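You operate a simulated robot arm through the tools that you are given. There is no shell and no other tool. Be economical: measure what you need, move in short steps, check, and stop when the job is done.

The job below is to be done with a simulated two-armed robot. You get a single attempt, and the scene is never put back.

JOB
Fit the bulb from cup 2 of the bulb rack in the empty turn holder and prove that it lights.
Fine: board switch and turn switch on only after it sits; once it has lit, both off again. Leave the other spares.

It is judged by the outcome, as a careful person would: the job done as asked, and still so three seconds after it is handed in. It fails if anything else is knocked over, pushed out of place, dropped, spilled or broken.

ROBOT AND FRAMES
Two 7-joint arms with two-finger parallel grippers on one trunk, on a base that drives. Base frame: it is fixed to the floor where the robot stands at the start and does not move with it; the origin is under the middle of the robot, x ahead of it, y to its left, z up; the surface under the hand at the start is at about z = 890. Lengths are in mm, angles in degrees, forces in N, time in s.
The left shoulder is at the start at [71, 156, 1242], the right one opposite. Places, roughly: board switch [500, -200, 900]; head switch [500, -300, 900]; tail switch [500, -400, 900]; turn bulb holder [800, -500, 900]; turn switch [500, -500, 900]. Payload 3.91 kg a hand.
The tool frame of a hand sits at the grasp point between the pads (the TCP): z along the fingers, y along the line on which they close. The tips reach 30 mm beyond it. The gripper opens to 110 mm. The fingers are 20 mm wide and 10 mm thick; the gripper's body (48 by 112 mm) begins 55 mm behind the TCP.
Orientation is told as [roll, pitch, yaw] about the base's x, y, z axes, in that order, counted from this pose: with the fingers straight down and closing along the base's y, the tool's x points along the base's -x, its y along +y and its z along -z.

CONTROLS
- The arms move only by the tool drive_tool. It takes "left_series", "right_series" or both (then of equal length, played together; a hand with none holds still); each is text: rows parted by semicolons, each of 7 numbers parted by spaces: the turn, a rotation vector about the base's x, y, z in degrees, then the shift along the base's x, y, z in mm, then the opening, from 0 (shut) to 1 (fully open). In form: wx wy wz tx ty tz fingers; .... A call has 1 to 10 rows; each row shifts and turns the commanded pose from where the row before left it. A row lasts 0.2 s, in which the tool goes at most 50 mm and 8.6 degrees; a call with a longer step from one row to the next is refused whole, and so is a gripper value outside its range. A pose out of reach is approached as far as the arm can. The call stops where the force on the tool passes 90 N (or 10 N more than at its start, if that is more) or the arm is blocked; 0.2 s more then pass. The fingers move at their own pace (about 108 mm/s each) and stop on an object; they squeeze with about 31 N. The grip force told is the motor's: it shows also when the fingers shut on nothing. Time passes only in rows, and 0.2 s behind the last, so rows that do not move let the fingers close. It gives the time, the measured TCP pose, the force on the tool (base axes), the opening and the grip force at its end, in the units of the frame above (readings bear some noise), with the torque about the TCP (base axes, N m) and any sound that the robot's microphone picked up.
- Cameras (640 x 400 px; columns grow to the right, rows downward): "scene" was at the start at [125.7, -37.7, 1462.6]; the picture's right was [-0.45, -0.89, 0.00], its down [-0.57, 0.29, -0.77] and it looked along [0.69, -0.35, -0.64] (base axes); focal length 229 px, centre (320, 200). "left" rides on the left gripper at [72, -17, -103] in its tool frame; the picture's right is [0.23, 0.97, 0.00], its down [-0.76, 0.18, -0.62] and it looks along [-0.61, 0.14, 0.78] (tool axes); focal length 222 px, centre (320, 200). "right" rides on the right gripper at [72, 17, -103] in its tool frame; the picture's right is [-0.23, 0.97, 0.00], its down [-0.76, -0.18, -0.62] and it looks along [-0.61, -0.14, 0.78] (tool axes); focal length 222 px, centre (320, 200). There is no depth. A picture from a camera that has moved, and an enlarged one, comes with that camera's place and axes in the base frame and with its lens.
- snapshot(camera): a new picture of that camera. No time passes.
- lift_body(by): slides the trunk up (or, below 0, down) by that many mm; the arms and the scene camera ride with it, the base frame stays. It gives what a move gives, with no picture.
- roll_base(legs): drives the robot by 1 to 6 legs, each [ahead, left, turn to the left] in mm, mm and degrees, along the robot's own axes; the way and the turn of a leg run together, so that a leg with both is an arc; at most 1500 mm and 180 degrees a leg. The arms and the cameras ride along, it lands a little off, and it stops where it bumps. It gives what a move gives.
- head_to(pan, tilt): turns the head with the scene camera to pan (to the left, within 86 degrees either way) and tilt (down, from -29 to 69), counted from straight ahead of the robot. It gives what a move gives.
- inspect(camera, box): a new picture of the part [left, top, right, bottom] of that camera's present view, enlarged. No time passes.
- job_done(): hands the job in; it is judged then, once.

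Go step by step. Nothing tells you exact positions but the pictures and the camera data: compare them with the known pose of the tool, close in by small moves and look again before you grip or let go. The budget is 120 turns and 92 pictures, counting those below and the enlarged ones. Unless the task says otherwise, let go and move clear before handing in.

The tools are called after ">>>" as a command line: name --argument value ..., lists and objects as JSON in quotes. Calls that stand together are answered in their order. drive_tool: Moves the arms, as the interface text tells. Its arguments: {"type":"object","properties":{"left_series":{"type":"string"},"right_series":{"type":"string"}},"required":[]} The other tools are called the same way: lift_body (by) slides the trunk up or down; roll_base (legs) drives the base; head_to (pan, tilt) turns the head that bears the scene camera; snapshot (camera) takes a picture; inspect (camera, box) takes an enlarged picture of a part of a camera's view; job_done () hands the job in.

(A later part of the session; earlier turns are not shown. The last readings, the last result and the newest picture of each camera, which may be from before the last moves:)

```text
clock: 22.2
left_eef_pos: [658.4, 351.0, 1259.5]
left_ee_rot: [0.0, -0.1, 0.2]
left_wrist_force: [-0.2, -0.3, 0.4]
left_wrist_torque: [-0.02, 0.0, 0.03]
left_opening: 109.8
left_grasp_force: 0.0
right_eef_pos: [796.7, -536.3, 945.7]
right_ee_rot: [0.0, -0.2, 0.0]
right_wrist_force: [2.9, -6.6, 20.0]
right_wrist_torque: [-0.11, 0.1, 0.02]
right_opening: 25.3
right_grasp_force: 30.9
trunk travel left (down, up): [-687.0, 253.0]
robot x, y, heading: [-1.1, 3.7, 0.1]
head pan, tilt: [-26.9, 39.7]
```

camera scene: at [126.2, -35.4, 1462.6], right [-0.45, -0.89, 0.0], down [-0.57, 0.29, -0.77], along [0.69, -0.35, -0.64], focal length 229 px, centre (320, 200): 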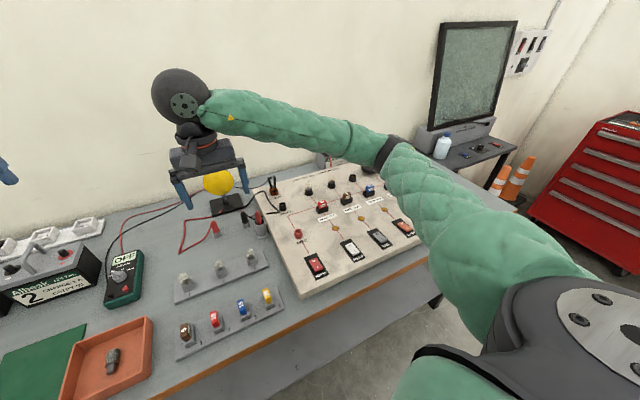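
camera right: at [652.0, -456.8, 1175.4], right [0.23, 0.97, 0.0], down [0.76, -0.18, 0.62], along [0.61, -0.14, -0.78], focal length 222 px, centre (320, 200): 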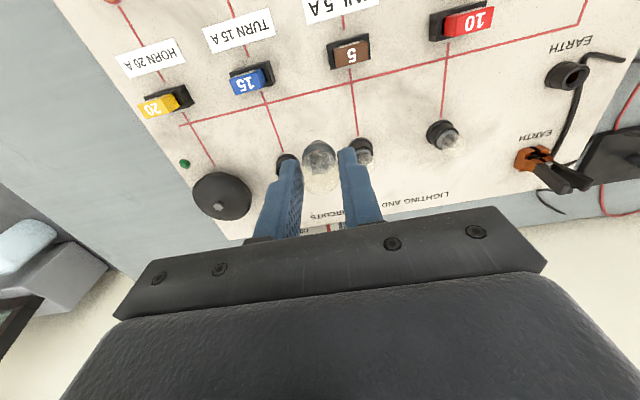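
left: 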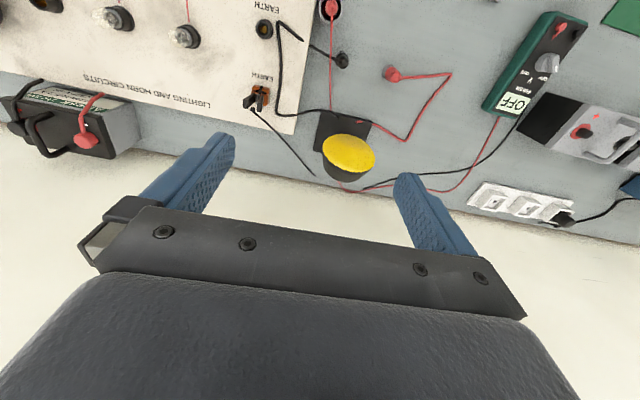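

About 20 N of seating force with nothing more giving. I'll release gently and raise the hand to see how the bulb sits.

>>> drive_tool --right_series "0 0 0 0 0 1 0.1;0 0 0 0 0 0 0.35;0 0 0 0 0 0 0.35;0 0 0 0 0 0 0.35"

>>> inspect --camera "scene" --box '[322, 150, 386, 190]'

>>> inspect --camera "right" --box '[240, 85, 400, 185]'

```text
clock: 23.2
left_eef_pos: [659.2, 349.7, 1258.6]
left_ee_rot: [0.0, 0.0, 0.1]
left_wrist_force: [0.2, -0.5, -0.4]
left_wrist_torque: [-0.01, -0.01, -0.01]
left_opening: 110.2
left_grasp_force: 0.0
right_eef_pos: [798.3, -537.0, 945.0]
right_ee_rot: [0.0, 0.0, 0.0]
right_wrist_force: [0.0, -0.4, -0.2]
right_wrist_torque: [0.01, 0.01, -0.01]
right_opening: 38.6
right_grasp_force: 0.0
trunk travel left (down, up): [-687.0, 253.0]
robot x, y, heading: [3.4, 3.8, 0.1]
head pan, tilt: [-26.9, 39.7]
```

```text
10.00 times, centred on (354, 170) of scene
camera zoom: at [126.1, -37.4, 1462.5], right [-0.45, -0.89, 0.0], down [-0.57, 0.29, -0.77], along [0.69, -0.35, -0.64], focal length 2292 px, centre (-20, 500)
```

zoom: 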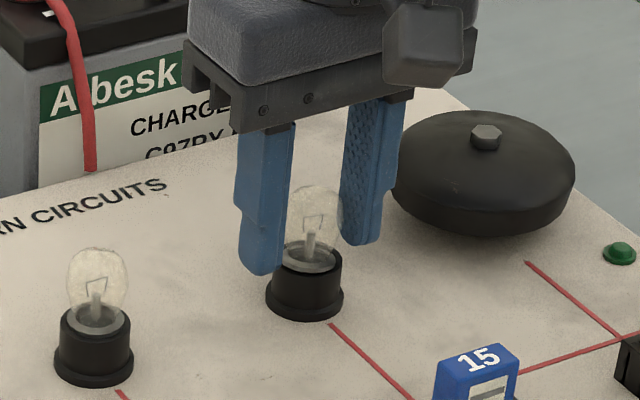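

```text
4.00 times, centred on (320, 135) of right
camera zoom: at [724.7, -520.7, 1048.0], right [0.23, 0.97, 0.0], down [0.76, -0.18, 0.62], along [0.61, -0.14, -0.78], focal length 888 px, centre (320, 460)
```

zoom: 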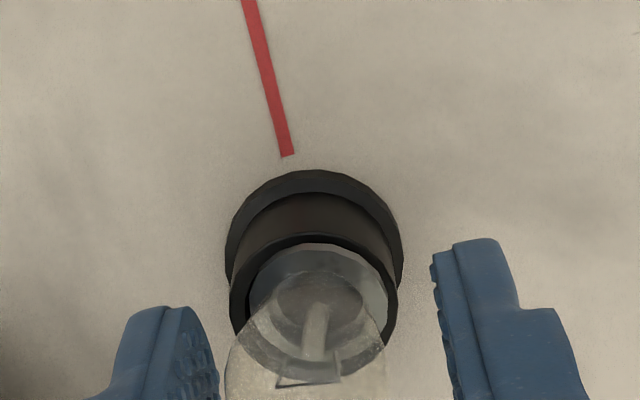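

Released; the bulb seems to lean slightly to −y. I'll raise the hand clear and compare with the neighbouring tail bulb.

>>> drive_tool --right_series "0 0 0 0 0 10 0.35;0 0 0 0 0 25 0.35;0 0 0 0 0 35 0.35;0 0 0 0 0 30 0.35"

>>> inspect --camera "scene" --box '[308, 150, 372, 190]'

>>> inspect --camera "right" --box '[240, 45, 480, 195]'

```text
clock: 24.2
left_eef_pos: [659.1, 351.2, 1258.7]
left_ee_rot: [0.0, 0.0, 0.1]
left_wrist_force: [0.3, -0.5, 0.0]
left_wrist_torque: [-0.01, 0.0, -0.01]
left_opening: 109.7
left_grasp_force: 0.1
right_eef_pos: [796.1, -536.8, 1044.2]
right_ee_rot: [0.1, -0.1, 0.1]
right_wrist_force: [-0.1, -0.4, 0.2]
right_wrist_torque: [0.03, 0.02, -0.01]
right_opening: 38.6
right_grasp_force: 0.0
trunk travel left (down, up): [-687.0, 253.0]
robot x, y, heading: [0.2, -1.9, -0.0]
head pan, tilt: [-26.9, 39.7]
```

```text
10.00 times, centred on (340, 170) of scene
camera zoom: at [125.5, -37.1, 1462.6], right [-0.45, -0.89, 0.0], down [-0.57, 0.29, -0.77], along [0.69, -0.35, -0.64], focal length 2292 px, centre (120, 500)
```

zoom: 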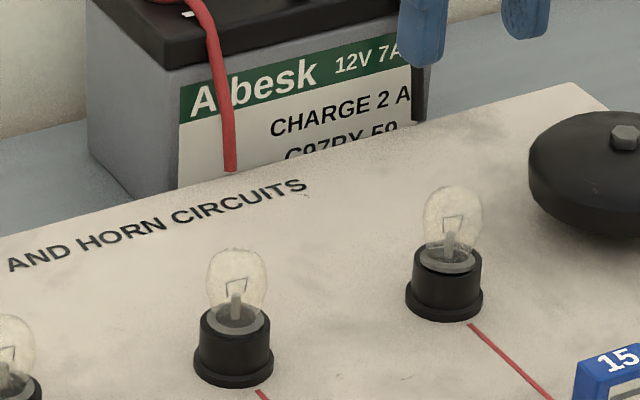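

```text
2.67 times, centred on (360, 120) of right
camera zoom: at [724.0, -520.6, 1147.6], right [0.23, 0.97, 0.0], down [0.76, -0.18, 0.62], along [0.61, -0.14, -0.78], focal length 592 px, centre (213, 413)
```

zoom: 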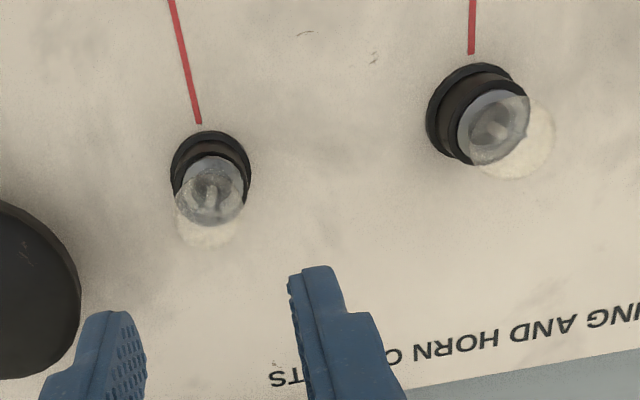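

It looks close to the tail bulb's seating. I'll enlarge both to compare depth and lean precisely.

>>> inspect --camera "scene" --box '[324, 164, 360, 190]'

>>> inspect --camera "right" --box '[295, 85, 345, 143]'

```text
15.38 times, centred on (342, 177) of scene
camera zoom: at [125.5, -37.1, 1462.6], right [-0.45, -0.89, 0.0], down [-0.57, 0.29, -0.77], along [0.69, -0.35, -0.64], focal length 3526 px, centre (-18, 554)
```

zoom: 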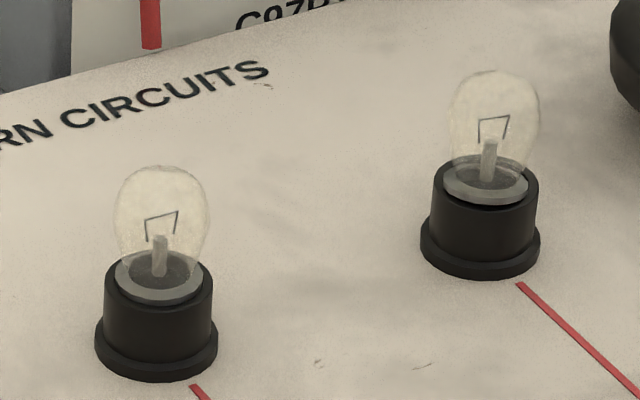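

```text
6.90 times, centred on (320, 114) of right
camera zoom: at [724.0, -520.6, 1147.6], right [0.23, 0.97, 0.0], down [0.76, -0.18, 0.62], along [0.61, -0.14, -0.78], focal length 1532 px, centre (320, 793)
```

zoom: 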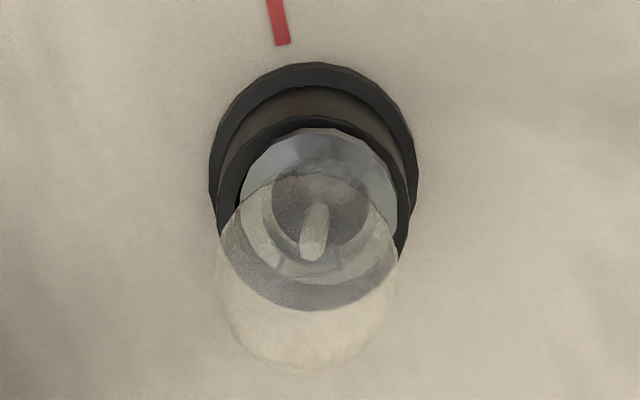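

The turn bulb stands at the same depth as the tail bulb, only a slight lean. I take it as seated, so I'll move back to the switches with fingers closed and look at them.

>>> drive_tool --right_series "0 0 0 -20 0 10 0.35;0 0 0 -40 0 0 0.2;0 0 0 -45 0 0 0;0 0 0 -45 0 0 0;0 0 0 -45 0 0 0;0 0 0 -45 0 0 0;0 0 0 -45 5 0 0;0 0 0 -35 5 -15 0;0 0 0 0 0 0 0"

>>> snapshot --camera "right"

>>> inspect --camera "scene" --box '[290, 180, 450, 290]'

```text
clock: 26.2
left_eef_pos: [659.1, 350.2, 1257.3]
left_ee_rot: [0.0, 0.0, 0.0]
left_wrist_force: [0.5, 0.1, 0.5]
left_wrist_torque: [0.02, 0.01, 0.02]
left_opening: 110.1
left_grasp_force: 0.1
right_eef_pos: [477.8, -526.7, 1039.4]
right_ee_rot: [0.0, 0.1, 0.0]
right_wrist_force: [0.0, -0.5, -0.3]
right_wrist_torque: [-0.03, 0.02, 0.0]
right_opening: 0.0
right_grasp_force: 31.1
trunk travel left (down, up): [-687.0, 253.0]
robot x, y, heading: [-0.7, 0.3, 0.0]
head pan, tilt: [-26.9, 39.7]
```

```text
47 pictures are left
camera right: at [405.2, -509.9, 1142.8], right [0.23, 0.97, 0.0], down [0.76, -0.18, 0.62], along [0.61, -0.14, -0.78], focal length 222 px, centre (320, 200)
```

right: 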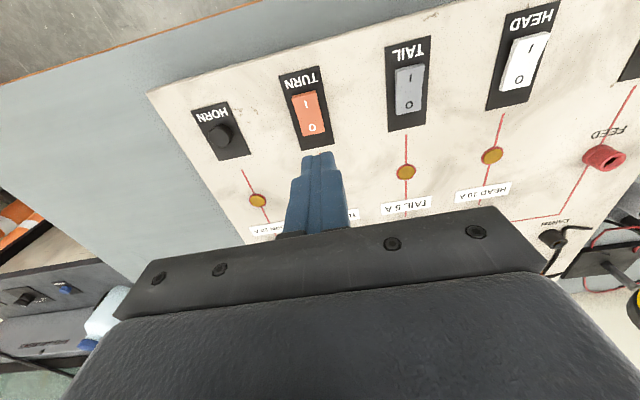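

```text
3.64 times, centred on (370, 235) of scene
camera zoom: at [126.4, -37.9, 1462.5], right [-0.45, -0.89, 0.0], down [-0.57, 0.29, -0.77], along [0.69, -0.35, -0.64], focal length 833 px, centre (138, 73)
```

zoom: 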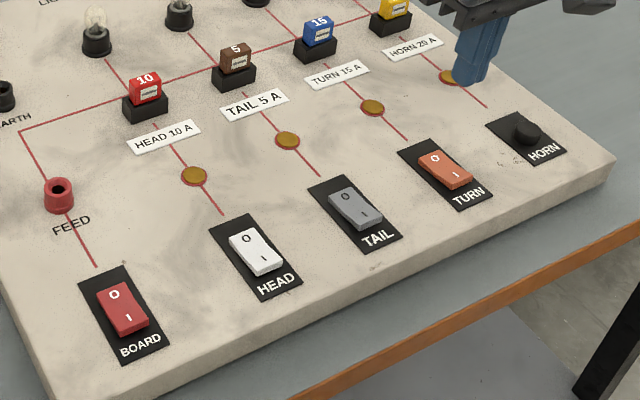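

All switches read off: the 0 end (far) is down and the 1 end (nearest me) is raised. The turn rocker is centred at about (478, -537). I'll place the closed tips over its near "1" half and check.

>>> drive_tool --right_series "0 0 0 -7 -5 -30 0;0 0 0 -7 -5 -30 0;0 0 0 0 0 -20 0;0 0 0 0 0 0 0"

>>> inspect --camera "right" --box '[220, 60, 420, 185]'

>>> inspect --camera "scene" --box '[380, 180, 460, 240]'

```text
clock: 27.2
left_eef_pos: [660.1, 351.6, 1259.0]
left_ee_rot: [0.0, 0.0, 0.1]
left_wrist_force: [0.5, -0.2, -0.2]
left_wrist_torque: [-0.02, 0.0, -0.02]
left_opening: 109.7
left_grasp_force: 0.0
right_eef_pos: [463.9, -534.6, 961.0]
right_ee_rot: [0.0, 0.0, -0.1]
right_wrist_force: [-0.3, 0.9, -0.1]
right_wrist_torque: [0.03, -0.01, -0.01]
right_opening: 0.0
right_grasp_force: 30.9
trunk travel left (down, up): [-687.0, 253.0]
robot x, y, heading: [0.6, -2.1, -0.1]
head pan, tilt: [-26.9, 39.7]
```

```text
3.20 times, centred on (320, 122) of right
camera zoom: at [390.4, -518.1, 1063.6], right [0.23, 0.97, 0.0], down [0.76, -0.18, 0.62], along [0.61, -0.14, -0.78], focal length 711 px, centre (320, 448)
```

zoom: 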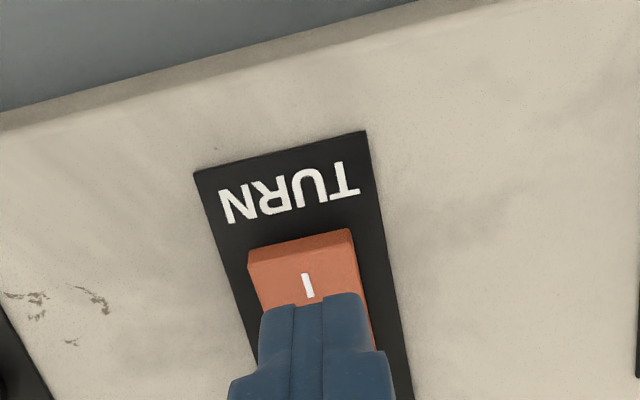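

```text
6.67 times, centred on (420, 210) of scene
camera zoom: at [125.2, -37.3, 1462.6], right [-0.45, -0.89, 0.0], down [-0.57, 0.29, -0.77], along [0.69, -0.35, -0.64], focal length 1528 px, centre (-347, 133)
```

zoom: 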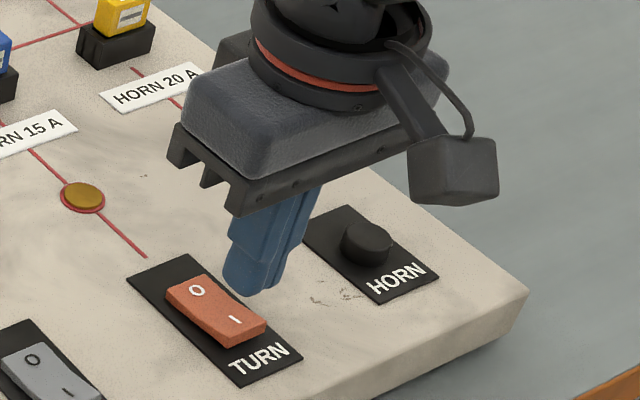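

The "1" mark is at about (465, -538). I'll shift (−3, −3) and press down carefully in steps.

>>> drive_tool --right_series "0 0 0 -3 -3 -10 0;0 0 0 0 0 -8 0;0 0 0 0 0 -4 0;0 0 0 0 0 0 0"

```text
clock: 28.2
left_eef_pos: [660.4, 350.7, 1257.9]
left_ee_rot: [0.1, 0.0, 0.1]
left_wrist_force: [0.5, 0.8, 0.2]
left_wrist_torque: [0.0, 0.02, 0.01]
left_opening: 109.9
left_grasp_force: 0.0
right_eef_pos: [459.6, -540.0, 938.0]
right_ee_rot: [0.1, -0.1, -0.1]
right_wrist_force: [0.0, 0.4, 0.1]
right_wrist_torque: [0.03, -0.02, 0.01]
right_opening: 0.2
right_grasp_force: 30.7
trunk travel left (down, up): [-687.0, 253.0]
robot x, y, heading: [2.1, 0.8, -0.0]
head pan, tilt: [-26.9, 39.7]
```

>>> drive_tool --right_series "0 0 0 0 0 -3 0;0 0 0 0 0 -2 0;0 0 0 0 0 0 0"

>>> inspect --camera "scene" --box '[380, 180, 460, 240]'

```text
clock: 29.0
left_eef_pos: [659.0, 351.3, 1258.5]
left_ee_rot: [0.0, 0.0, 0.1]
left_wrist_force: [0.4, -0.2, 0.8]
left_wrist_torque: [-0.01, -0.01, 0.0]
left_opening: 110.1
left_grasp_force: 0.0
right_eef_pos: [460.1, -539.1, 933.8]
right_ee_rot: [0.0, 0.0, 0.0]
right_wrist_force: [-0.1, 0.5, 0.2]
right_wrist_torque: [0.0, 0.04, -0.01]
right_opening: 0.0
right_grasp_force: 30.9
trunk travel left (down, up): [-687.0, 253.0]
robot x, y, heading: [-1.8, -1.4, -0.2]
head pan, tilt: [-26.9, 39.7]
```

```text
6.67 times, centred on (420, 210) of scene
camera zoom: at [125.5, -37.4, 1462.6], right [-0.45, -0.89, 0.0], down [-0.57, 0.29, -0.77], along [0.69, -0.35, -0.64], focal length 1528 px, centre (-347, 133)
```

zoom: 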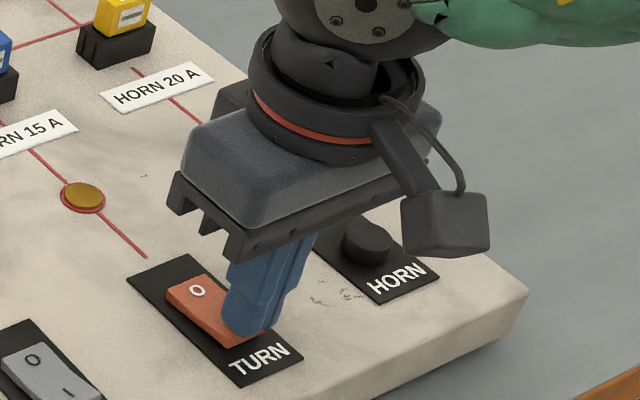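

The tips are right over the "1" end, very near contact. I'll press on in 1–2 mm steps.

>>> drive_tool --right_series "0 0 0 0 0 -2 0;0 0 0 0 0 -2 0;0 0 0 0 0 0 0"

```text
clock: 29.8
left_eef_pos: [658.9, 351.4, 1258.8]
left_ee_rot: [0.0, 0.0, 0.1]
left_wrist_force: [-0.2, -0.5, -0.1]
left_wrist_torque: [0.04, 0.0, -0.01]
left_opening: 109.8
left_grasp_force: 0.1
right_eef_pos: [460.2, -539.9, 928.8]
right_ee_rot: [0.0, -0.1, 0.0]
right_wrist_force: [0.5, 0.8, 8.4]
right_wrist_torque: [0.05, -0.14, 0.0]
right_opening: 0.0
right_grasp_force: 31.1
trunk travel left (down, up): [-687.0, 253.0]
robot x, y, heading: [-0.3, -2.5, 0.1]
head pan, tilt: [-26.9, 39.7]
```

Contact at 8 N. I'll push a few millimetres more to flip it.

>>> drive_tool --right_series "0 0 0 0 0 -2 0;0 0 0 0 0 -1 0;0 0 0 0 0 0 0"

>>> inspect --camera "scene" --box '[380, 180, 460, 240]'

```text
clock: 30.6
left_eef_pos: [657.0, 350.2, 1259.4]
left_ee_rot: [-0.1, -0.1, 0.0]
left_wrist_force: [0.6, 0.4, -0.2]
left_wrist_torque: [0.03, 0.04, -0.01]
left_opening: 110.0
left_grasp_force: 0.0
right_eef_pos: [458.8, -538.4, 929.3]
right_ee_rot: [-0.2, -0.2, -0.2]
right_wrist_force: [5.8, -13.6, 44.3]
right_wrist_torque: [-0.38, -0.61, -0.14]
right_opening: 0.0
right_grasp_force: 31.0
trunk travel left (down, up): [-687.0, 253.0]
robot x, y, heading: [-1.8, -3.2, -0.0]
head pan, tilt: [-26.9, 39.7]
```

```text
6.67 times, centred on (420, 210) of scene
camera zoom: at [123.9, -36.2, 1463.3], right [-0.45, -0.89, 0.0], down [-0.57, 0.29, -0.77], along [0.69, -0.35, -0.64], focal length 1528 px, centre (-347, 133)
```

zoom: 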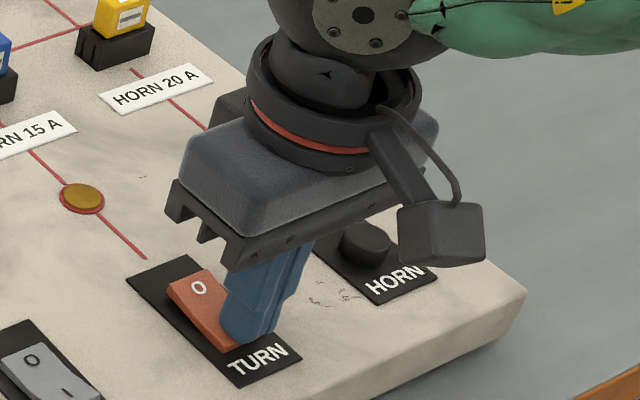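

The turn rocker has flipped: its 0 end is now up. I'll lift off and go to the board switch, near (457, -205) on its "1" side.

>>> drive_tool --right_series "0 0 0 0 0 25 0;0 0 0 0 20 30 0;0 0 0 0 47 5 0;0 0 0 0 47 0 0;0 0 0 0 47 0 0;0 0 0 0 47 0 0;0 0 0 0 47 0 0;0 0 0 0 45 0 0;0 0 0 0 35 -15 0;0 0 0 0 0 0 0"

>>> inspect --camera "right" --box '[220, 40, 420, 165]'

>>> inspect --camera "scene" --box '[280, 200, 440, 300]'

```text
clock: 32.8
left_eef_pos: [659.6, 352.4, 1259.0]
left_ee_rot: [0.0, -0.1, 0.2]
left_wrist_force: [-0.1, 0.7, 0.7]
left_wrist_torque: [0.01, -0.02, 0.0]
left_opening: 110.0
left_grasp_force: 0.1
right_eef_pos: [459.6, -202.5, 970.2]
right_ee_rot: [0.0, 0.0, -0.1]
right_wrist_force: [-1.0, -0.4, -1.3]
right_wrist_torque: [0.01, -0.01, 0.02]
right_opening: 0.0
right_grasp_force: 31.3
trunk travel left (down, up): [-687.0, 253.0]
robot x, y, heading: [1.1, 2.1, -0.0]
head pan, tilt: [-26.9, 39.7]
```

```text
3.20 times, centred on (320, 102) of right
camera zoom: at [386.7, -186.2, 1074.1], right [0.23, 0.97, 0.0], down [0.76, -0.18, 0.62], along [0.61, -0.14, -0.78], focal length 711 px, centre (320, 512)
```

zoom: 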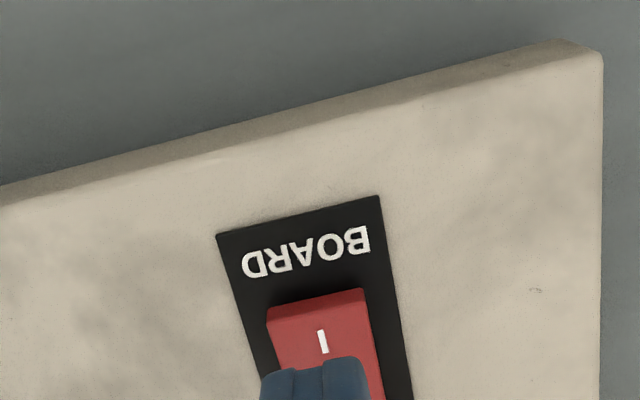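

```text
4.00 times, centred on (360, 250) of scene
camera zoom: at [125.3, -37.7, 1462.7], right [-0.45, -0.89, 0.0], down [-0.57, 0.29, -0.77], along [0.69, -0.35, -0.64], focal length 917 px, centre (160, 0)
```

zoom: 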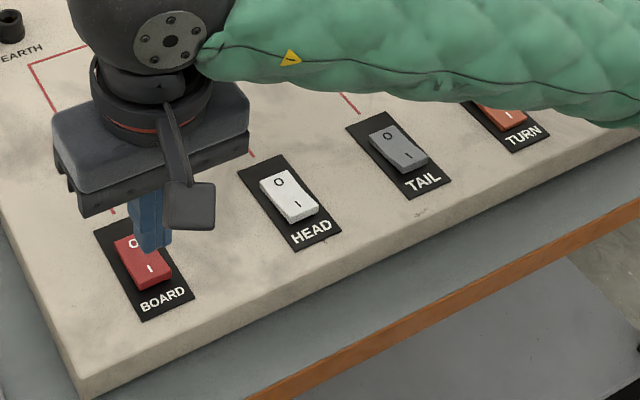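

The "1" mark is at about (465, -203), so I'm placed right. I'll descend and press as before, watching the force.

>>> drive_tool --right_series "0 0 0 -1 0 -20 0;0 0 0 0 0 -14 0;0 0 0 0 0 -4 0;0 0 0 0 0 -2 0;0 0 0 0 0 0 0"

```text
clock: 34.0
left_eef_pos: [660.0, 350.8, 1258.3]
left_ee_rot: [0.0, 0.0, 0.2]
left_wrist_force: [0.2, 0.9, -0.1]
left_wrist_torque: [0.0, 0.0, -0.02]
left_opening: 110.0
left_grasp_force: 0.0
right_eef_pos: [458.9, -203.8, 932.1]
right_ee_rot: [0.0, 0.1, 0.0]
right_wrist_force: [0.6, 0.1, 0.5]
right_wrist_torque: [0.0, 0.0, 0.02]
right_opening: 0.2
right_grasp_force: 30.5
trunk travel left (down, up): [-687.0, 253.0]
robot x, y, heading: [-0.0, -1.1, 0.0]
head pan, tilt: [-26.9, 39.7]
```

>>> drive_tool --right_series "0 0 0 0 0 -2 0;0 0 0 0 0 -2 0;0 0 0 0 0 -1.5 0;0 0 0 0 0 0 0"

>>> inspect --camera "scene" --box '[280, 140, 440, 290]'

```text
clock: 35.0
left_eef_pos: [658.9, 351.2, 1259.5]
left_ee_rot: [0.0, -0.1, 0.1]
left_wrist_force: [0.0, -0.5, -0.4]
left_wrist_torque: [-0.01, 0.02, 0.02]
left_opening: 110.2
left_grasp_force: 0.0
right_eef_pos: [459.3, -204.3, 929.9]
right_ee_rot: [0.0, -0.3, 0.0]
right_wrist_force: [14.3, -6.0, 54.3]
right_wrist_torque: [-0.19, -0.98, -0.03]
right_opening: 0.0
right_grasp_force: 31.0
trunk travel left (down, up): [-687.0, 253.0]
robot x, y, heading: [-1.5, 2.6, 0.2]
head pan, tilt: [-26.9, 39.7]
```

```text
2.67 times, centred on (360, 215) of scene
camera zoom: at [124.3, -36.6, 1463.4], right [-0.45, -0.89, 0.0], down [-0.57, 0.29, -0.77], along [0.69, -0.35, -0.64], focal length 611 px, centre (213, 160)
```

zoom: 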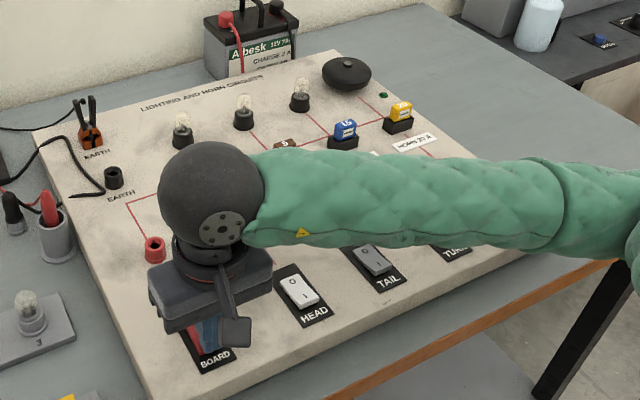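

Pressed with about 54 N. I'll lift straight up and check the rocker and the bulb.

>>> drive_tool --right_series "0 0 0 0 0 20 0;0 0 0 0 0 40 0;0 0 0 -15 20 40 0;0 0 0 -10 20 20 0;0 0 0 0 0 0 0"

>>> inspect --camera "scene" --box '[280, 140, 440, 290]'

>>> inspect --camera "right" --box '[130, 40, 450, 240]'

```text
clock: 36.2
left_eef_pos: [659.0, 351.0, 1258.8]
left_ee_rot: [-0.1, 0.0, 0.1]
left_wrist_force: [0.3, -0.3, 0.9]
left_wrist_torque: [0.05, 0.0, -0.04]
left_opening: 110.2
left_grasp_force: 0.1
right_eef_pos: [457.3, -163.3, 1044.6]
right_ee_rot: [0.0, 0.2, -0.1]
right_wrist_force: [0.5, -0.9, 0.1]
right_wrist_torque: [-0.02, 0.01, 0.02]
right_opening: 0.0
right_grasp_force: 31.3
right hand out of reach, approached as far as the arm can: row 3, 4
trunk travel left (down, up): [-687.0, 253.0]
robot x, y, heading: [0.1, 0.1, -0.1]
head pan, tilt: [-26.9, 39.7]
```

```text
2.67 times, centred on (360, 215) of scene
camera zoom: at [125.5, -38.0, 1462.6], right [-0.45, -0.89, 0.0], down [-0.57, 0.29, -0.77], along [0.69, -0.35, -0.64], focal length 611 px, centre (213, 160)
```

zoom: 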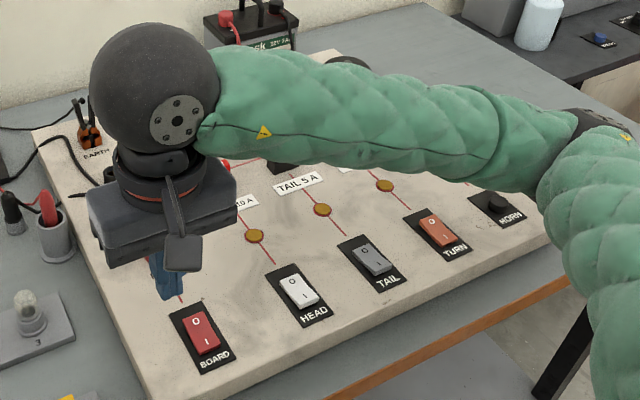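

```text
2.00 times, centred on (290, 140) of right
camera zoom: at [383.9, -146.0, 1147.4], right [0.23, 0.97, 0.0], down [0.76, -0.18, 0.62], along [0.61, -0.14, -0.78], focal length 444 px, centre (380, 320)
```

zoom: 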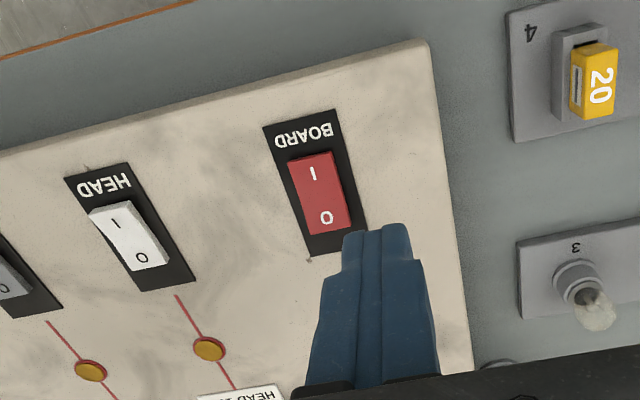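

Both rockers look flipped to 1, but my arm blocks the view of the bulb. I'll move the hand to the right to look.

>>> drive_tool --right_series "0 0 0 15 -45 5 0;0 0 0 5 -48 5 0;0 0 0 5 -48 5 0;0 0 0 5 -48 5 0;0 0 0 5 -48 5 0;0 0 0 5 -48 5 0;0 0 0 5 -48 5 0;0 0 0 5 -48 5 0;0 0 0 0 -48 0 0;0 0 0 0 -40 0 0"

>>> inspect --camera "scene" --box '[270, 140, 446, 280]'

>>> inspect --camera "scene" --box '[308, 150, 372, 190]'

```text
clock: 38.4
left_eef_pos: [658.9, 351.3, 1258.7]
left_ee_rot: [-0.1, 0.0, 0.1]
left_wrist_force: [-0.2, -0.5, 0.2]
left_wrist_torque: [0.01, -0.03, 0.0]
left_opening: 109.9
left_grasp_force: 0.0
right_eef_pos: [509.7, -629.9, 1086.7]
right_ee_rot: [0.0, 0.0, 0.1]
right_wrist_force: [-0.4, -0.4, 0.7]
right_wrist_torque: [-0.02, 0.0, 0.0]
right_opening: 0.2
right_grasp_force: 30.9
trunk travel left (down, up): [-687.0, 253.0]
robot x, y, heading: [1.7, 2.2, -0.2]
head pan, tilt: [-26.9, 39.7]
```

```text
2.86 times, centred on (358, 210) of scene
camera zoom: at [125.4, -37.5, 1462.6], right [-0.45, -0.89, 0.0], down [-0.57, 0.29, -0.77], along [0.69, -0.35, -0.64], focal length 655 px, centre (211, 171)
```

zoom: 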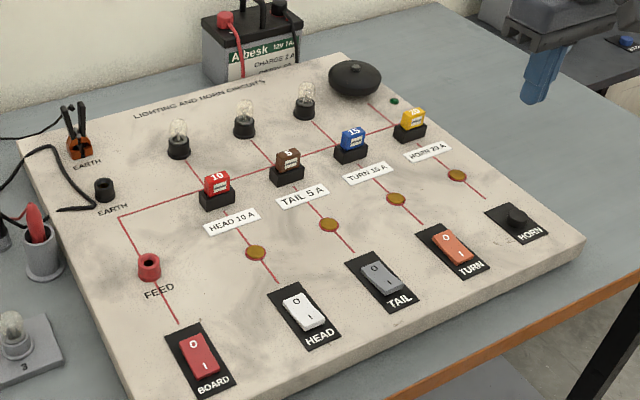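

```text
10.00 times, centred on (340, 170) of scene
camera zoom: at [125.4, -37.5, 1462.6], right [-0.45, -0.89, 0.0], down [-0.57, 0.29, -0.77], along [0.69, -0.35, -0.64], focal length 2292 px, centre (120, 500)
```

zoom: 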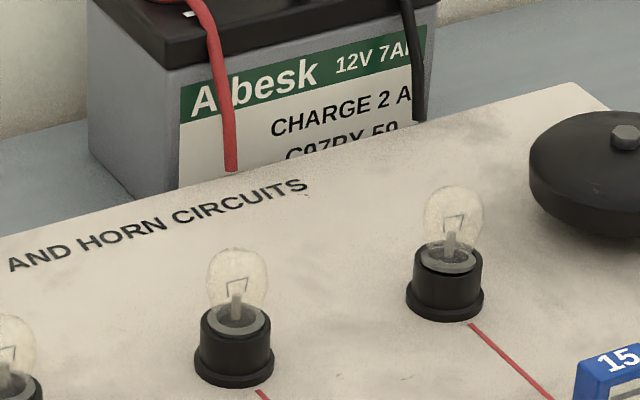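

The turn bulb isn't lit in this instant; a turn circuit may flash, so I'll wait briefly and look again, and check the rocker states closely.

>>> drive_tool --right_series "0 0 0 0 0 0 0;0 0 0 0 0 0 0"

>>> inspect --camera "scene" --box '[310, 150, 446, 250]'

>>> inspect --camera "scene" --box '[296, 216, 424, 290]'

```text
clock: 39.0
left_eef_pos: [659.5, 349.9, 1257.5]
left_ee_rot: [0.0, 0.1, 0.0]
left_wrist_force: [-0.3, -0.6, -0.8]
left_wrist_torque: [-0.02, 0.0, 0.02]
left_opening: 110.2
left_grasp_force: 0.1
right_eef_pos: [510.0, -631.5, 1087.7]
right_ee_rot: [-0.1, 0.0, -0.1]
right_wrist_force: [0.8, -0.2, -0.2]
right_wrist_torque: [0.02, 0.01, -0.05]
right_opening: 0.0
right_grasp_force: 31.3
trunk travel left (down, up): [-687.0, 253.0]
robot x, y, heading: [0.2, -0.2, -0.3]
head pan, tilt: [-26.9, 39.7]
```

```text
4.00 times, centred on (378, 200) of scene
camera zoom: at [125.7, -37.5, 1462.6], right [-0.45, -0.89, 0.0], down [-0.57, 0.29, -0.77], along [0.69, -0.35, -0.64], focal length 917 px, centre (88, 200)
```

zoom: 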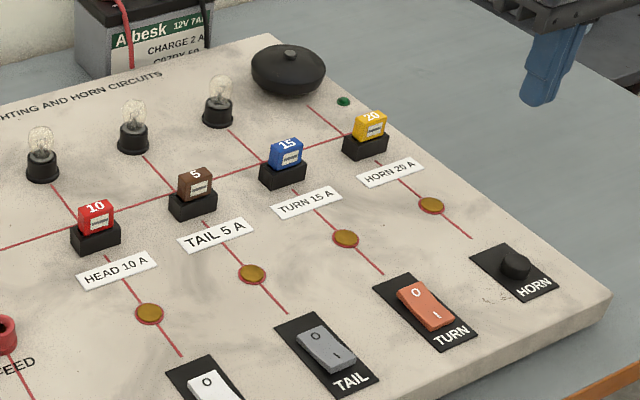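

```text
5.00 times, centred on (360, 253) of scene
camera zoom: at [125.7, -37.5, 1462.6], right [-0.45, -0.89, 0.0], down [-0.57, 0.29, -0.77], along [0.69, -0.35, -0.64], focal length 1146 px, centre (120, -65)
```

zoom: 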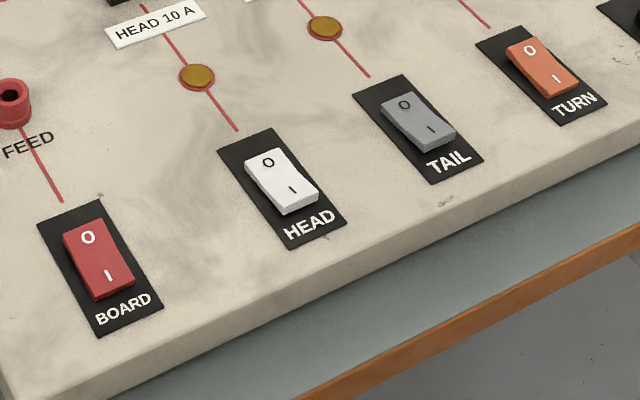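

Both rockers are on, yet the bulb is dark, so it probably isn't making contact (it leaned). To follow the order asked, I'll switch both off before reseating it. First the turn switch's "0" end, at about (496, -537).

>>> drive_tool --right_series "0 0 0 -5 31 -30 0;0 0 0 -5 31 -30 0;0 0 0 -4 31 -30 0;0 0 0 0 0 -30 0;0 0 0 0 0 -20 0;0 0 0 0 0 -10 0;0 0 0 0 0 0 0"

>>> inspect --camera "scene" --box '[380, 180, 460, 240]'

```text
clock: 40.6
left_eef_pos: [659.3, 350.8, 1259.2]
left_ee_rot: [0.0, 0.0, 0.1]
left_wrist_force: [-0.2, -0.4, 0.6]
left_wrist_torque: [0.02, -0.02, -0.02]
left_opening: 109.9
left_grasp_force: 0.0
right_eef_pos: [495.9, -535.9, 935.3]
right_ee_rot: [0.0, 0.1, 0.0]
right_wrist_force: [0.4, -0.5, -0.2]
right_wrist_torque: [0.03, 0.0, 0.0]
right_opening: 0.0
right_grasp_force: 30.8
trunk travel left (down, up): [-687.0, 253.0]
robot x, y, heading: [2.9, 1.4, 0.1]
head pan, tilt: [-26.9, 39.7]
```

```text
6.67 times, centred on (420, 210) of scene
camera zoom: at [125.4, -37.2, 1462.6], right [-0.45, -0.89, 0.0], down [-0.57, 0.29, -0.77], along [0.69, -0.35, -0.64], focal length 1528 px, centre (-347, 133)
```

zoom: 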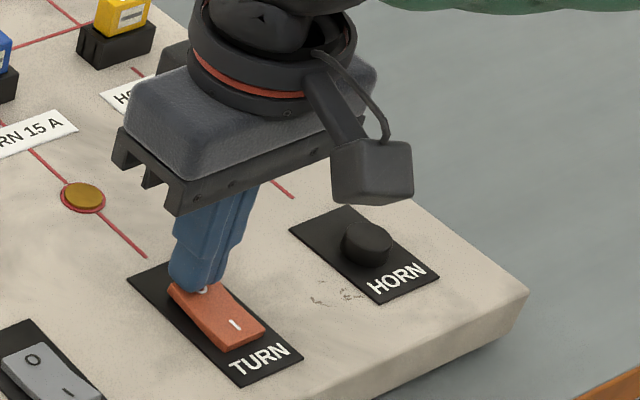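

The tips are over the "0" end. Pressing it down now to switch turn off.

>>> drive_tool --right_series "0 0 0 0 0 -3 0;0 0 0 0 0 -2 0;0 0 0 0 0 -2 0;0 0 0 0 0 0 0"

```text
clock: 41.6
left_eef_pos: [658.3, 351.3, 1259.7]
left_ee_rot: [0.0, 0.0, 0.2]
left_wrist_force: [-1.4, -0.6, -0.2]
left_wrist_torque: [0.03, 0.0, -0.03]
left_opening: 109.9
left_grasp_force: 0.2
right_eef_pos: [495.6, -536.4, 929.9]
right_ee_rot: [-0.1, 0.0, -0.1]
right_wrist_force: [-0.2, -3.2, 22.2]
right_wrist_torque: [-0.06, 0.23, 0.33]
right_opening: 0.0
right_grasp_force: 31.2
trunk travel left (down, up): [-687.0, 253.0]
robot x, y, heading: [-1.4, 1.5, 0.0]
head pan, tilt: [-26.9, 39.7]
```

22 N; I'll press slightly more as with the earlier flip, then lift and go over the board switch's "0" end.

>>> drive_tool --right_series "0 0 0 0 0 -1.5 0;0 0 0 0 0 0 0;0 0 0 0 0 30 0;0 0 0 0 35 25 0;0 0 0 0 48 0 0;0 0 0 0 48 0 0;0 0 0 0 48 0 0;0 0 0 0 48 0 0;0 0 0 0 48 0 0;0 0 0 0 48 0 0"

>>> drive_tool --right_series "0 0 0 0 12 -20 0;0 0 0 0 0 -20 0;0 0 0 0 0 -8 0;0 0 0 0 0 0 0"

>>> inspect --camera "scene" --box '[296, 200, 424, 290]'

```text
clock: 43.8
left_eef_pos: [660.8, 351.1, 1257.0]
left_ee_rot: [0.0, 0.1, 0.0]
left_wrist_force: [-0.2, -0.2, 0.4]
left_wrist_torque: [-0.02, 0.03, -0.01]
left_opening: 109.7
left_grasp_force: 0.1
right_eef_pos: [494.4, -207.4, 983.3]
right_ee_rot: [-0.1, 0.1, -0.1]
right_wrist_force: [-0.7, -0.2, 0.6]
right_wrist_torque: [0.01, 0.01, -0.01]
right_opening: 0.0
right_grasp_force: 30.4
trunk travel left (down, up): [-687.0, 253.0]
robot x, y, heading: [-1.0, 1.2, -0.4]
head pan, tilt: [-26.9, 39.7]
```

```text
clock: 44.8
left_eef_pos: [660.3, 351.1, 1258.1]
left_ee_rot: [-0.1, 0.0, 0.2]
left_wrist_force: [0.3, -0.5, 0.0]
left_wrist_torque: [-0.05, 0.01, -0.02]
left_opening: 110.0
left_grasp_force: 0.0
right_eef_pos: [492.5, -200.0, 934.5]
right_ee_rot: [0.0, 0.0, 0.0]
right_wrist_force: [-0.2, 0.2, -0.4]
right_wrist_torque: [-0.01, -0.01, -0.02]
right_opening: 0.0
right_grasp_force: 30.9
trunk travel left (down, up): [-687.0, 253.0]
robot x, y, heading: [-3.0, -4.2, 0.1]
head pan, tilt: [-26.9, 39.7]
```

```text
4.44 times, centred on (360, 245) of scene
camera zoom: at [125.9, -37.0, 1462.6], right [-0.45, -0.89, 0.0], down [-0.57, 0.29, -0.77], along [0.69, -0.35, -0.64], focal length 1019 px, centre (142, 0)
```

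zoom: 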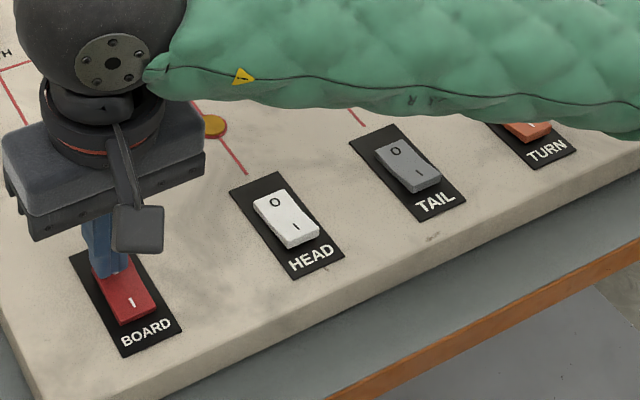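

Turn now shows its near end raised (off). Pressing the board's "0" end.

>>> drive_tool --right_series "0 0 0 2 0 -3 0;0 0 0 0 0 -2 0;0 0 0 0 0 -2 0;0 0 0 0 0 -1 0;0 0 0 0 0 0 0"

```text
clock: 46.0
left_eef_pos: [657.7, 353.3, 1259.5]
left_ee_rot: [-0.1, -0.1, 0.2]
left_wrist_force: [-1.0, -0.6, 0.4]
left_wrist_torque: [0.04, 0.02, -0.01]
left_opening: 110.1
left_grasp_force: 0.1
right_eef_pos: [497.3, -198.8, 928.8]
right_ee_rot: [0.0, -0.4, 0.0]
right_wrist_force: [23.5, -5.0, 83.3]
right_wrist_torque: [0.06, 0.09, 1.24]
right_opening: 0.0
right_grasp_force: 31.0
trunk travel left (down, up): [-687.0, 253.0]
robot x, y, heading: [0.5, -0.7, 0.1]
head pan, tilt: [-26.9, 39.7]
```

It's bottomed firmly. I'll lift off and travel back above the turn bulb, fingers partly open, then look at the switches and bulb.

>>> drive_tool --right_series "0 0 0 0 0 30 0;0 0 0 0 0 45 0;0 0 0 10 -45 40 0;0 0 0 10 -48 0 0.35;0 0 0 20 -44 0 0.35;0 0 0 20 -44 0 0.35;0 0 0 20 -44 0 0.35;0 0 0 30 -38 0 0.35;0 0 0 35 -34 0 0.35;0 0 0 40 -28 0 0.35"

>>> drive_tool --right_series "0 0 0 40 -12 0 0.35;0 0 0 40 0 0 0.35;0 0 0 35 0 0 0.35;0 0 0 0 0 -25 0.35;0 0 0 0 0 0 0.35"

>>> inspect --camera "scene" --box '[290, 180, 450, 290]'

>>> inspect --camera "right" --box '[240, 65, 400, 165]'

```text
refused: row 3 steps farther than a row can; nothing moved
```

```text
clock: 46.3
left_eef_pos: [657.9, 353.1, 1256.9]
left_ee_rot: [-0.1, 0.0, 0.2]
left_wrist_force: [0.6, -0.4, 1.0]
left_wrist_torque: [0.01, 0.03, -0.01]
left_opening: 109.9
left_grasp_force: 0.0
right_eef_pos: [497.9, -198.4, 928.6]
right_ee_rot: [0.3, -0.1, 0.6]
right_wrist_force: [-9.3, 12.5, 48.2]
right_wrist_torque: [-0.47, 0.73, -0.22]
right_opening: 31.6
right_grasp_force: 0.0
trunk travel left (down, up): [-687.0, 253.0]
robot x, y, heading: [-0.6, 1.5, -0.2]
head pan, tilt: [-26.9, 39.7]
stopped in row 1 (right hand): the force on the tool passed its limit at 143 N (the readings are from after the stop); the commanded pose is now the measured one
```

```text
3.64 times, centred on (370, 235) of scene
camera zoom: at [124.2, -34.9, 1462.1], right [-0.45, -0.89, 0.0], down [-0.57, 0.29, -0.77], along [0.69, -0.35, -0.64], focal length 833 px, centre (138, 73)
```

zoom: 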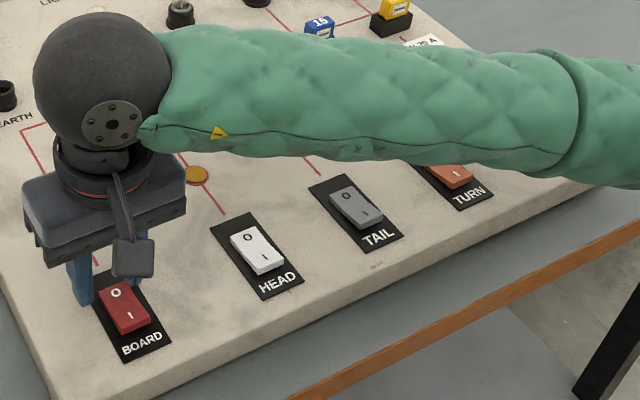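

```text
4.00 times, centred on (320, 115) of right
camera zoom: at [424.2, -183.2, 1032.3], right [0.22, 0.98, 0.01], down [0.76, -0.17, 0.62], along [0.61, -0.13, -0.78], focal length 888 px, centre (320, 540)
```

zoom: 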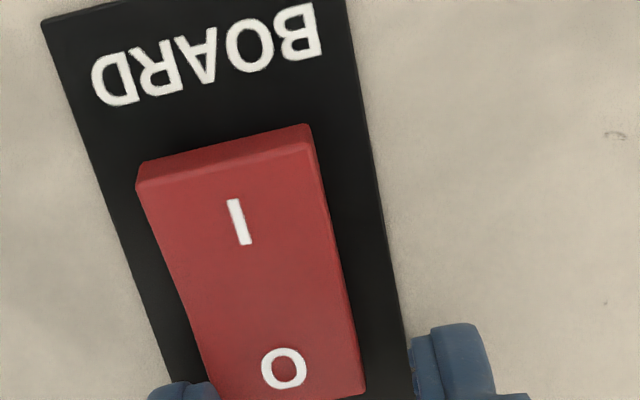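

My mistake: the first call was refused and the second pushed the tool while still down. It stopped in place; the board and switches haven't shifted and the board switch is off. I'll lift straight up now.

>>> drive_tool --right_series "0 0 0 0 0 3 0.3;0 0 0 0 0 10 0.3;0 0 0 0 0 35 0.3;0 0 0 0 0 40 0.3;0 0 0 0 0 25 0.3"

>>> snapshot --camera "scene"

```text
clock: 47.5
left_eef_pos: [660.3, 351.6, 1259.0]
left_ee_rot: [0.1, 0.0, -0.1]
left_wrist_force: [-0.4, 1.5, 1.0]
left_wrist_torque: [-0.01, -0.03, 0.0]
left_opening: 110.1
left_grasp_force: 0.0
right_eef_pos: [498.8, -201.0, 1039.7]
right_ee_rot: [0.2, 0.2, 0.3]
right_wrist_force: [0.5, 0.2, -1.2]
right_wrist_torque: [0.01, 0.02, 0.0]
right_opening: 33.0
right_grasp_force: 0.3
trunk travel left (down, up): [-687.0, 253.0]
robot x, y, heading: [2.8, -3.1, -0.1]
head pan, tilt: [-26.9, 39.7]
```

```text
28 pictures are left
camera scene: at [125.6, -36.9, 1462.6], right [-0.45, -0.89, 0.0], down [-0.57, 0.29, -0.77], along [0.69, -0.35, -0.64], focal length 229 px, centre (320, 200)
```

scene: 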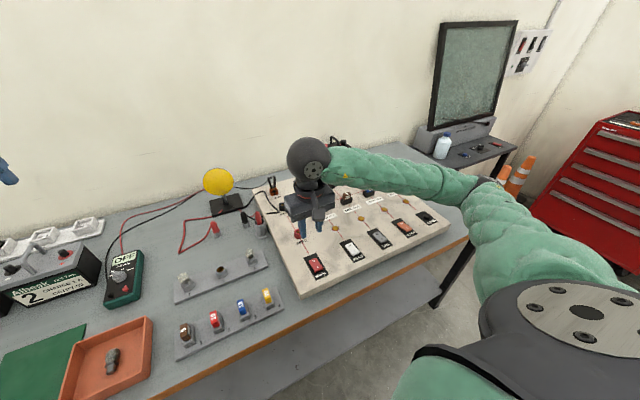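

Everything is in place. Now I move diagonally to above the turn bulb.

>>> drive_tool --right_series "0 0 0 29.7 -33.6 0 0.35;0 0 0 29.7 -33.6 0 0.35;0 0 0 29.7 -33.6 0 0.35;0 0 0 29.7 -33.6 0 0.35;0 0 0 29.7 -33.6 0 0.35;0 0 0 29.7 -33.6 0 0.35;0 0 0 29.7 -33.6 0 0.35;0 0 0 29.7 -33.6 0 0.35;0 0 0 29.7 -33.6 0 0.35;-0.2 -0.2 -0.3 29.7 -33.6 0 0.35"

>>> inspect --camera "right" --box '[240, 65, 400, 165]'

```text
clock: 49.7
left_eef_pos: [659.8, 350.8, 1257.9]
left_ee_rot: [0.0, 0.0, 0.0]
left_wrist_force: [0.4, -0.7, 1.2]
left_wrist_torque: [0.03, -0.01, 0.01]
left_opening: 110.1
left_grasp_force: 0.1
right_eef_pos: [797.3, -541.5, 1040.7]
right_ee_rot: [0.0, 0.0, 0.0]
right_wrist_force: [0.3, -0.1, 0.5]
right_wrist_torque: [0.01, -0.01, 0.05]
right_opening: 38.6
right_grasp_force: 0.1
trunk travel left (down, up): [-687.0, 253.0]
robot x, y, heading: [5.1, -5.2, 0.0]
head pan, tilt: [-26.9, 39.7]
```

```text
4.00 times, centred on (320, 115) of right
camera zoom: at [723.8, -523.9, 1143.4], right [0.23, 0.97, 0.0], down [0.76, -0.18, 0.62], along [0.61, -0.14, -0.78], focal length 888 px, centre (320, 540)
```

zoom: 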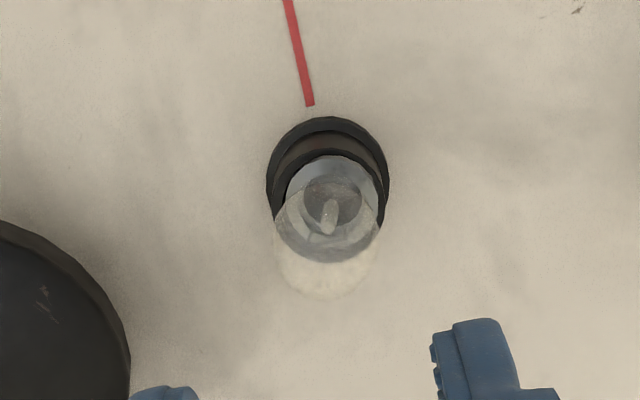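

The bulb is still in the holder with a slight lean. I'll come down over it again, re-grip, centre it, and press it home more firmly.

>>> drive_tool --right_series "0 0 0 0 2 -30 0.35;0 0 0 0 0 -30 0.35;0 0 0 0 0 -20 0.35;0 0 0 0 0 -12 0.35;0 0 0 0 0 0 0.35"

>>> inspect --camera "right" --box '[240, 85, 400, 185]'

```text
clock: 50.9
left_eef_pos: [659.6, 350.4, 1258.2]
left_ee_rot: [-0.1, 0.0, 0.0]
left_wrist_force: [0.1, -1.1, 0.8]
left_wrist_torque: [-0.01, 0.01, 0.01]
left_opening: 109.9
left_grasp_force: 0.1
right_eef_pos: [797.9, -534.1, 948.6]
right_ee_rot: [0.0, -0.1, 0.0]
right_wrist_force: [0.2, -0.3, 0.8]
right_wrist_torque: [-0.01, -0.01, 0.01]
right_opening: 38.4
right_grasp_force: 0.1
trunk travel left (down, up): [-687.0, 253.0]
robot x, y, heading: [0.9, 0.2, -0.1]
head pan, tilt: [-26.9, 39.7]
```

```text
4.00 times, centred on (320, 135) of right
camera zoom: at [723.7, -518.0, 1050.8], right [0.23, 0.97, 0.0], down [0.76, -0.18, 0.62], along [0.61, -0.14, -0.78], focal length 888 px, centre (320, 460)
```

zoom: 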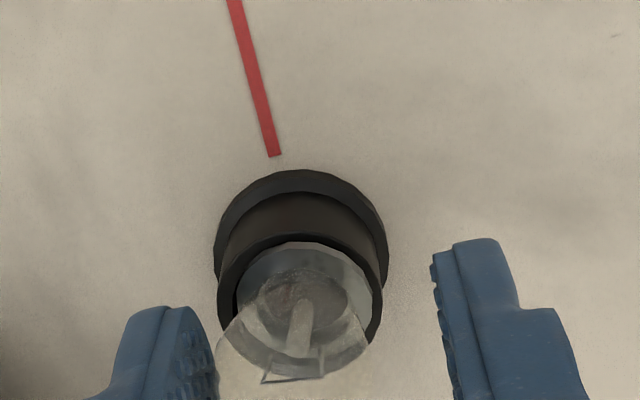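

I'm about 3 mm too far +y here. I'll correct, close on the glass, and read the forces.

>>> drive_tool --right_series "0 0 0 0 -3 -2 0.35;0 0 0 0 0 0 0.35;0 0 0 0 0 0 0.1;0 0 0 0 0 0 0.1;0 0 0 0 0 0 0.1"

>>> inspect --camera "right" --box '[240, 85, 400, 185]'

```text
clock: 52.1
left_eef_pos: [659.2, 351.1, 1258.6]
left_ee_rot: [0.0, 0.0, -0.1]
left_wrist_force: [-0.1, -0.1, -0.1]
left_wrist_torque: [-0.04, 0.0, 0.0]
left_opening: 110.1
left_grasp_force: 0.0
right_eef_pos: [797.4, -537.6, 945.8]
right_ee_rot: [0.1, -0.2, 0.0]
right_wrist_force: [-0.3, -0.3, 1.3]
right_wrist_torque: [0.04, -0.01, 0.0]
right_opening: 24.8
right_grasp_force: 31.3
trunk travel left (down, up): [-687.0, 253.0]
robot x, y, heading: [-1.3, -3.0, 0.3]
head pan, tilt: [-26.9, 39.7]
```

```text
4.00 times, centred on (320, 135) of right
camera zoom: at [723.1, -520.9, 1048.7], right [0.23, 0.97, 0.0], down [0.76, -0.18, 0.62], along [0.61, -0.14, -0.78], focal length 888 px, centre (320, 460)
```

zoom: 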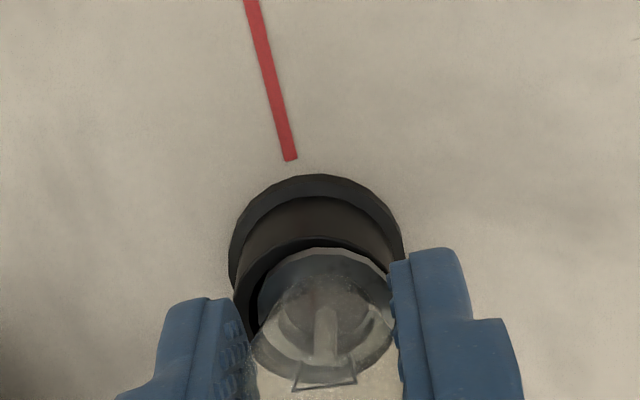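

The bulb is held and about 1 mm off to +y within the hole. I'll centre it and press down in steps.

>>> drive_tool --right_series "0 0 0 0.3 -1.1 0 0.1;0 0 0 0 0 -1 0.1;0 0 0 0 0 -1 0.1;0 0 0 0 0 0 0.1"

```text
clock: 53.1
left_eef_pos: [660.4, 351.0, 1258.3]
left_ee_rot: [0.0, 0.0, 0.0]
left_wrist_force: [-0.1, 0.2, 0.6]
left_wrist_torque: [0.0, 0.0, -0.04]
left_opening: 110.0
left_grasp_force: 0.0
right_eef_pos: [796.7, -539.9, 945.0]
right_ee_rot: [0.0, -0.2, 0.0]
right_wrist_force: [4.1, 1.8, 6.9]
right_wrist_torque: [0.07, -0.27, -0.05]
right_opening: 24.8
right_grasp_force: 30.8
trunk travel left (down, up): [-687.0, 253.0]
robot x, y, heading: [1.4, -1.9, 0.0]
head pan, tilt: [-26.9, 39.7]
```

There is a small +x side load, so I'll shift +x 1 mm, add a small twist each way, and press down.

>>> drive_tool --right_series "0 0 0 1 0.4 0 0.1;0 0 4 0 0 -1 0.1;0 0 -8 0 0 -1 0.1;0 0 4 0 0 -1 0.1;0 0 0 0 0 0 0.1"

```text
clock: 54.3
left_eef_pos: [658.1, 351.2, 1258.0]
left_ee_rot: [0.0, 0.1, 0.0]
left_wrist_force: [0.0, 0.0, 0.4]
left_wrist_torque: [0.03, 0.01, -0.03]
left_opening: 109.9
left_grasp_force: 0.2
right_eef_pos: [797.5, -539.2, 941.8]
right_ee_rot: [0.0, -0.2, -0.1]
right_wrist_force: [-0.2, -7.5, 20.6]
right_wrist_torque: [0.0, -0.07, -0.04]
right_opening: 24.8
right_grasp_force: 31.2
trunk travel left (down, up): [-687.0, 253.0]
robot x, y, heading: [-0.2, -0.0, 0.0]
head pan, tilt: [-26.9, 39.7]
```

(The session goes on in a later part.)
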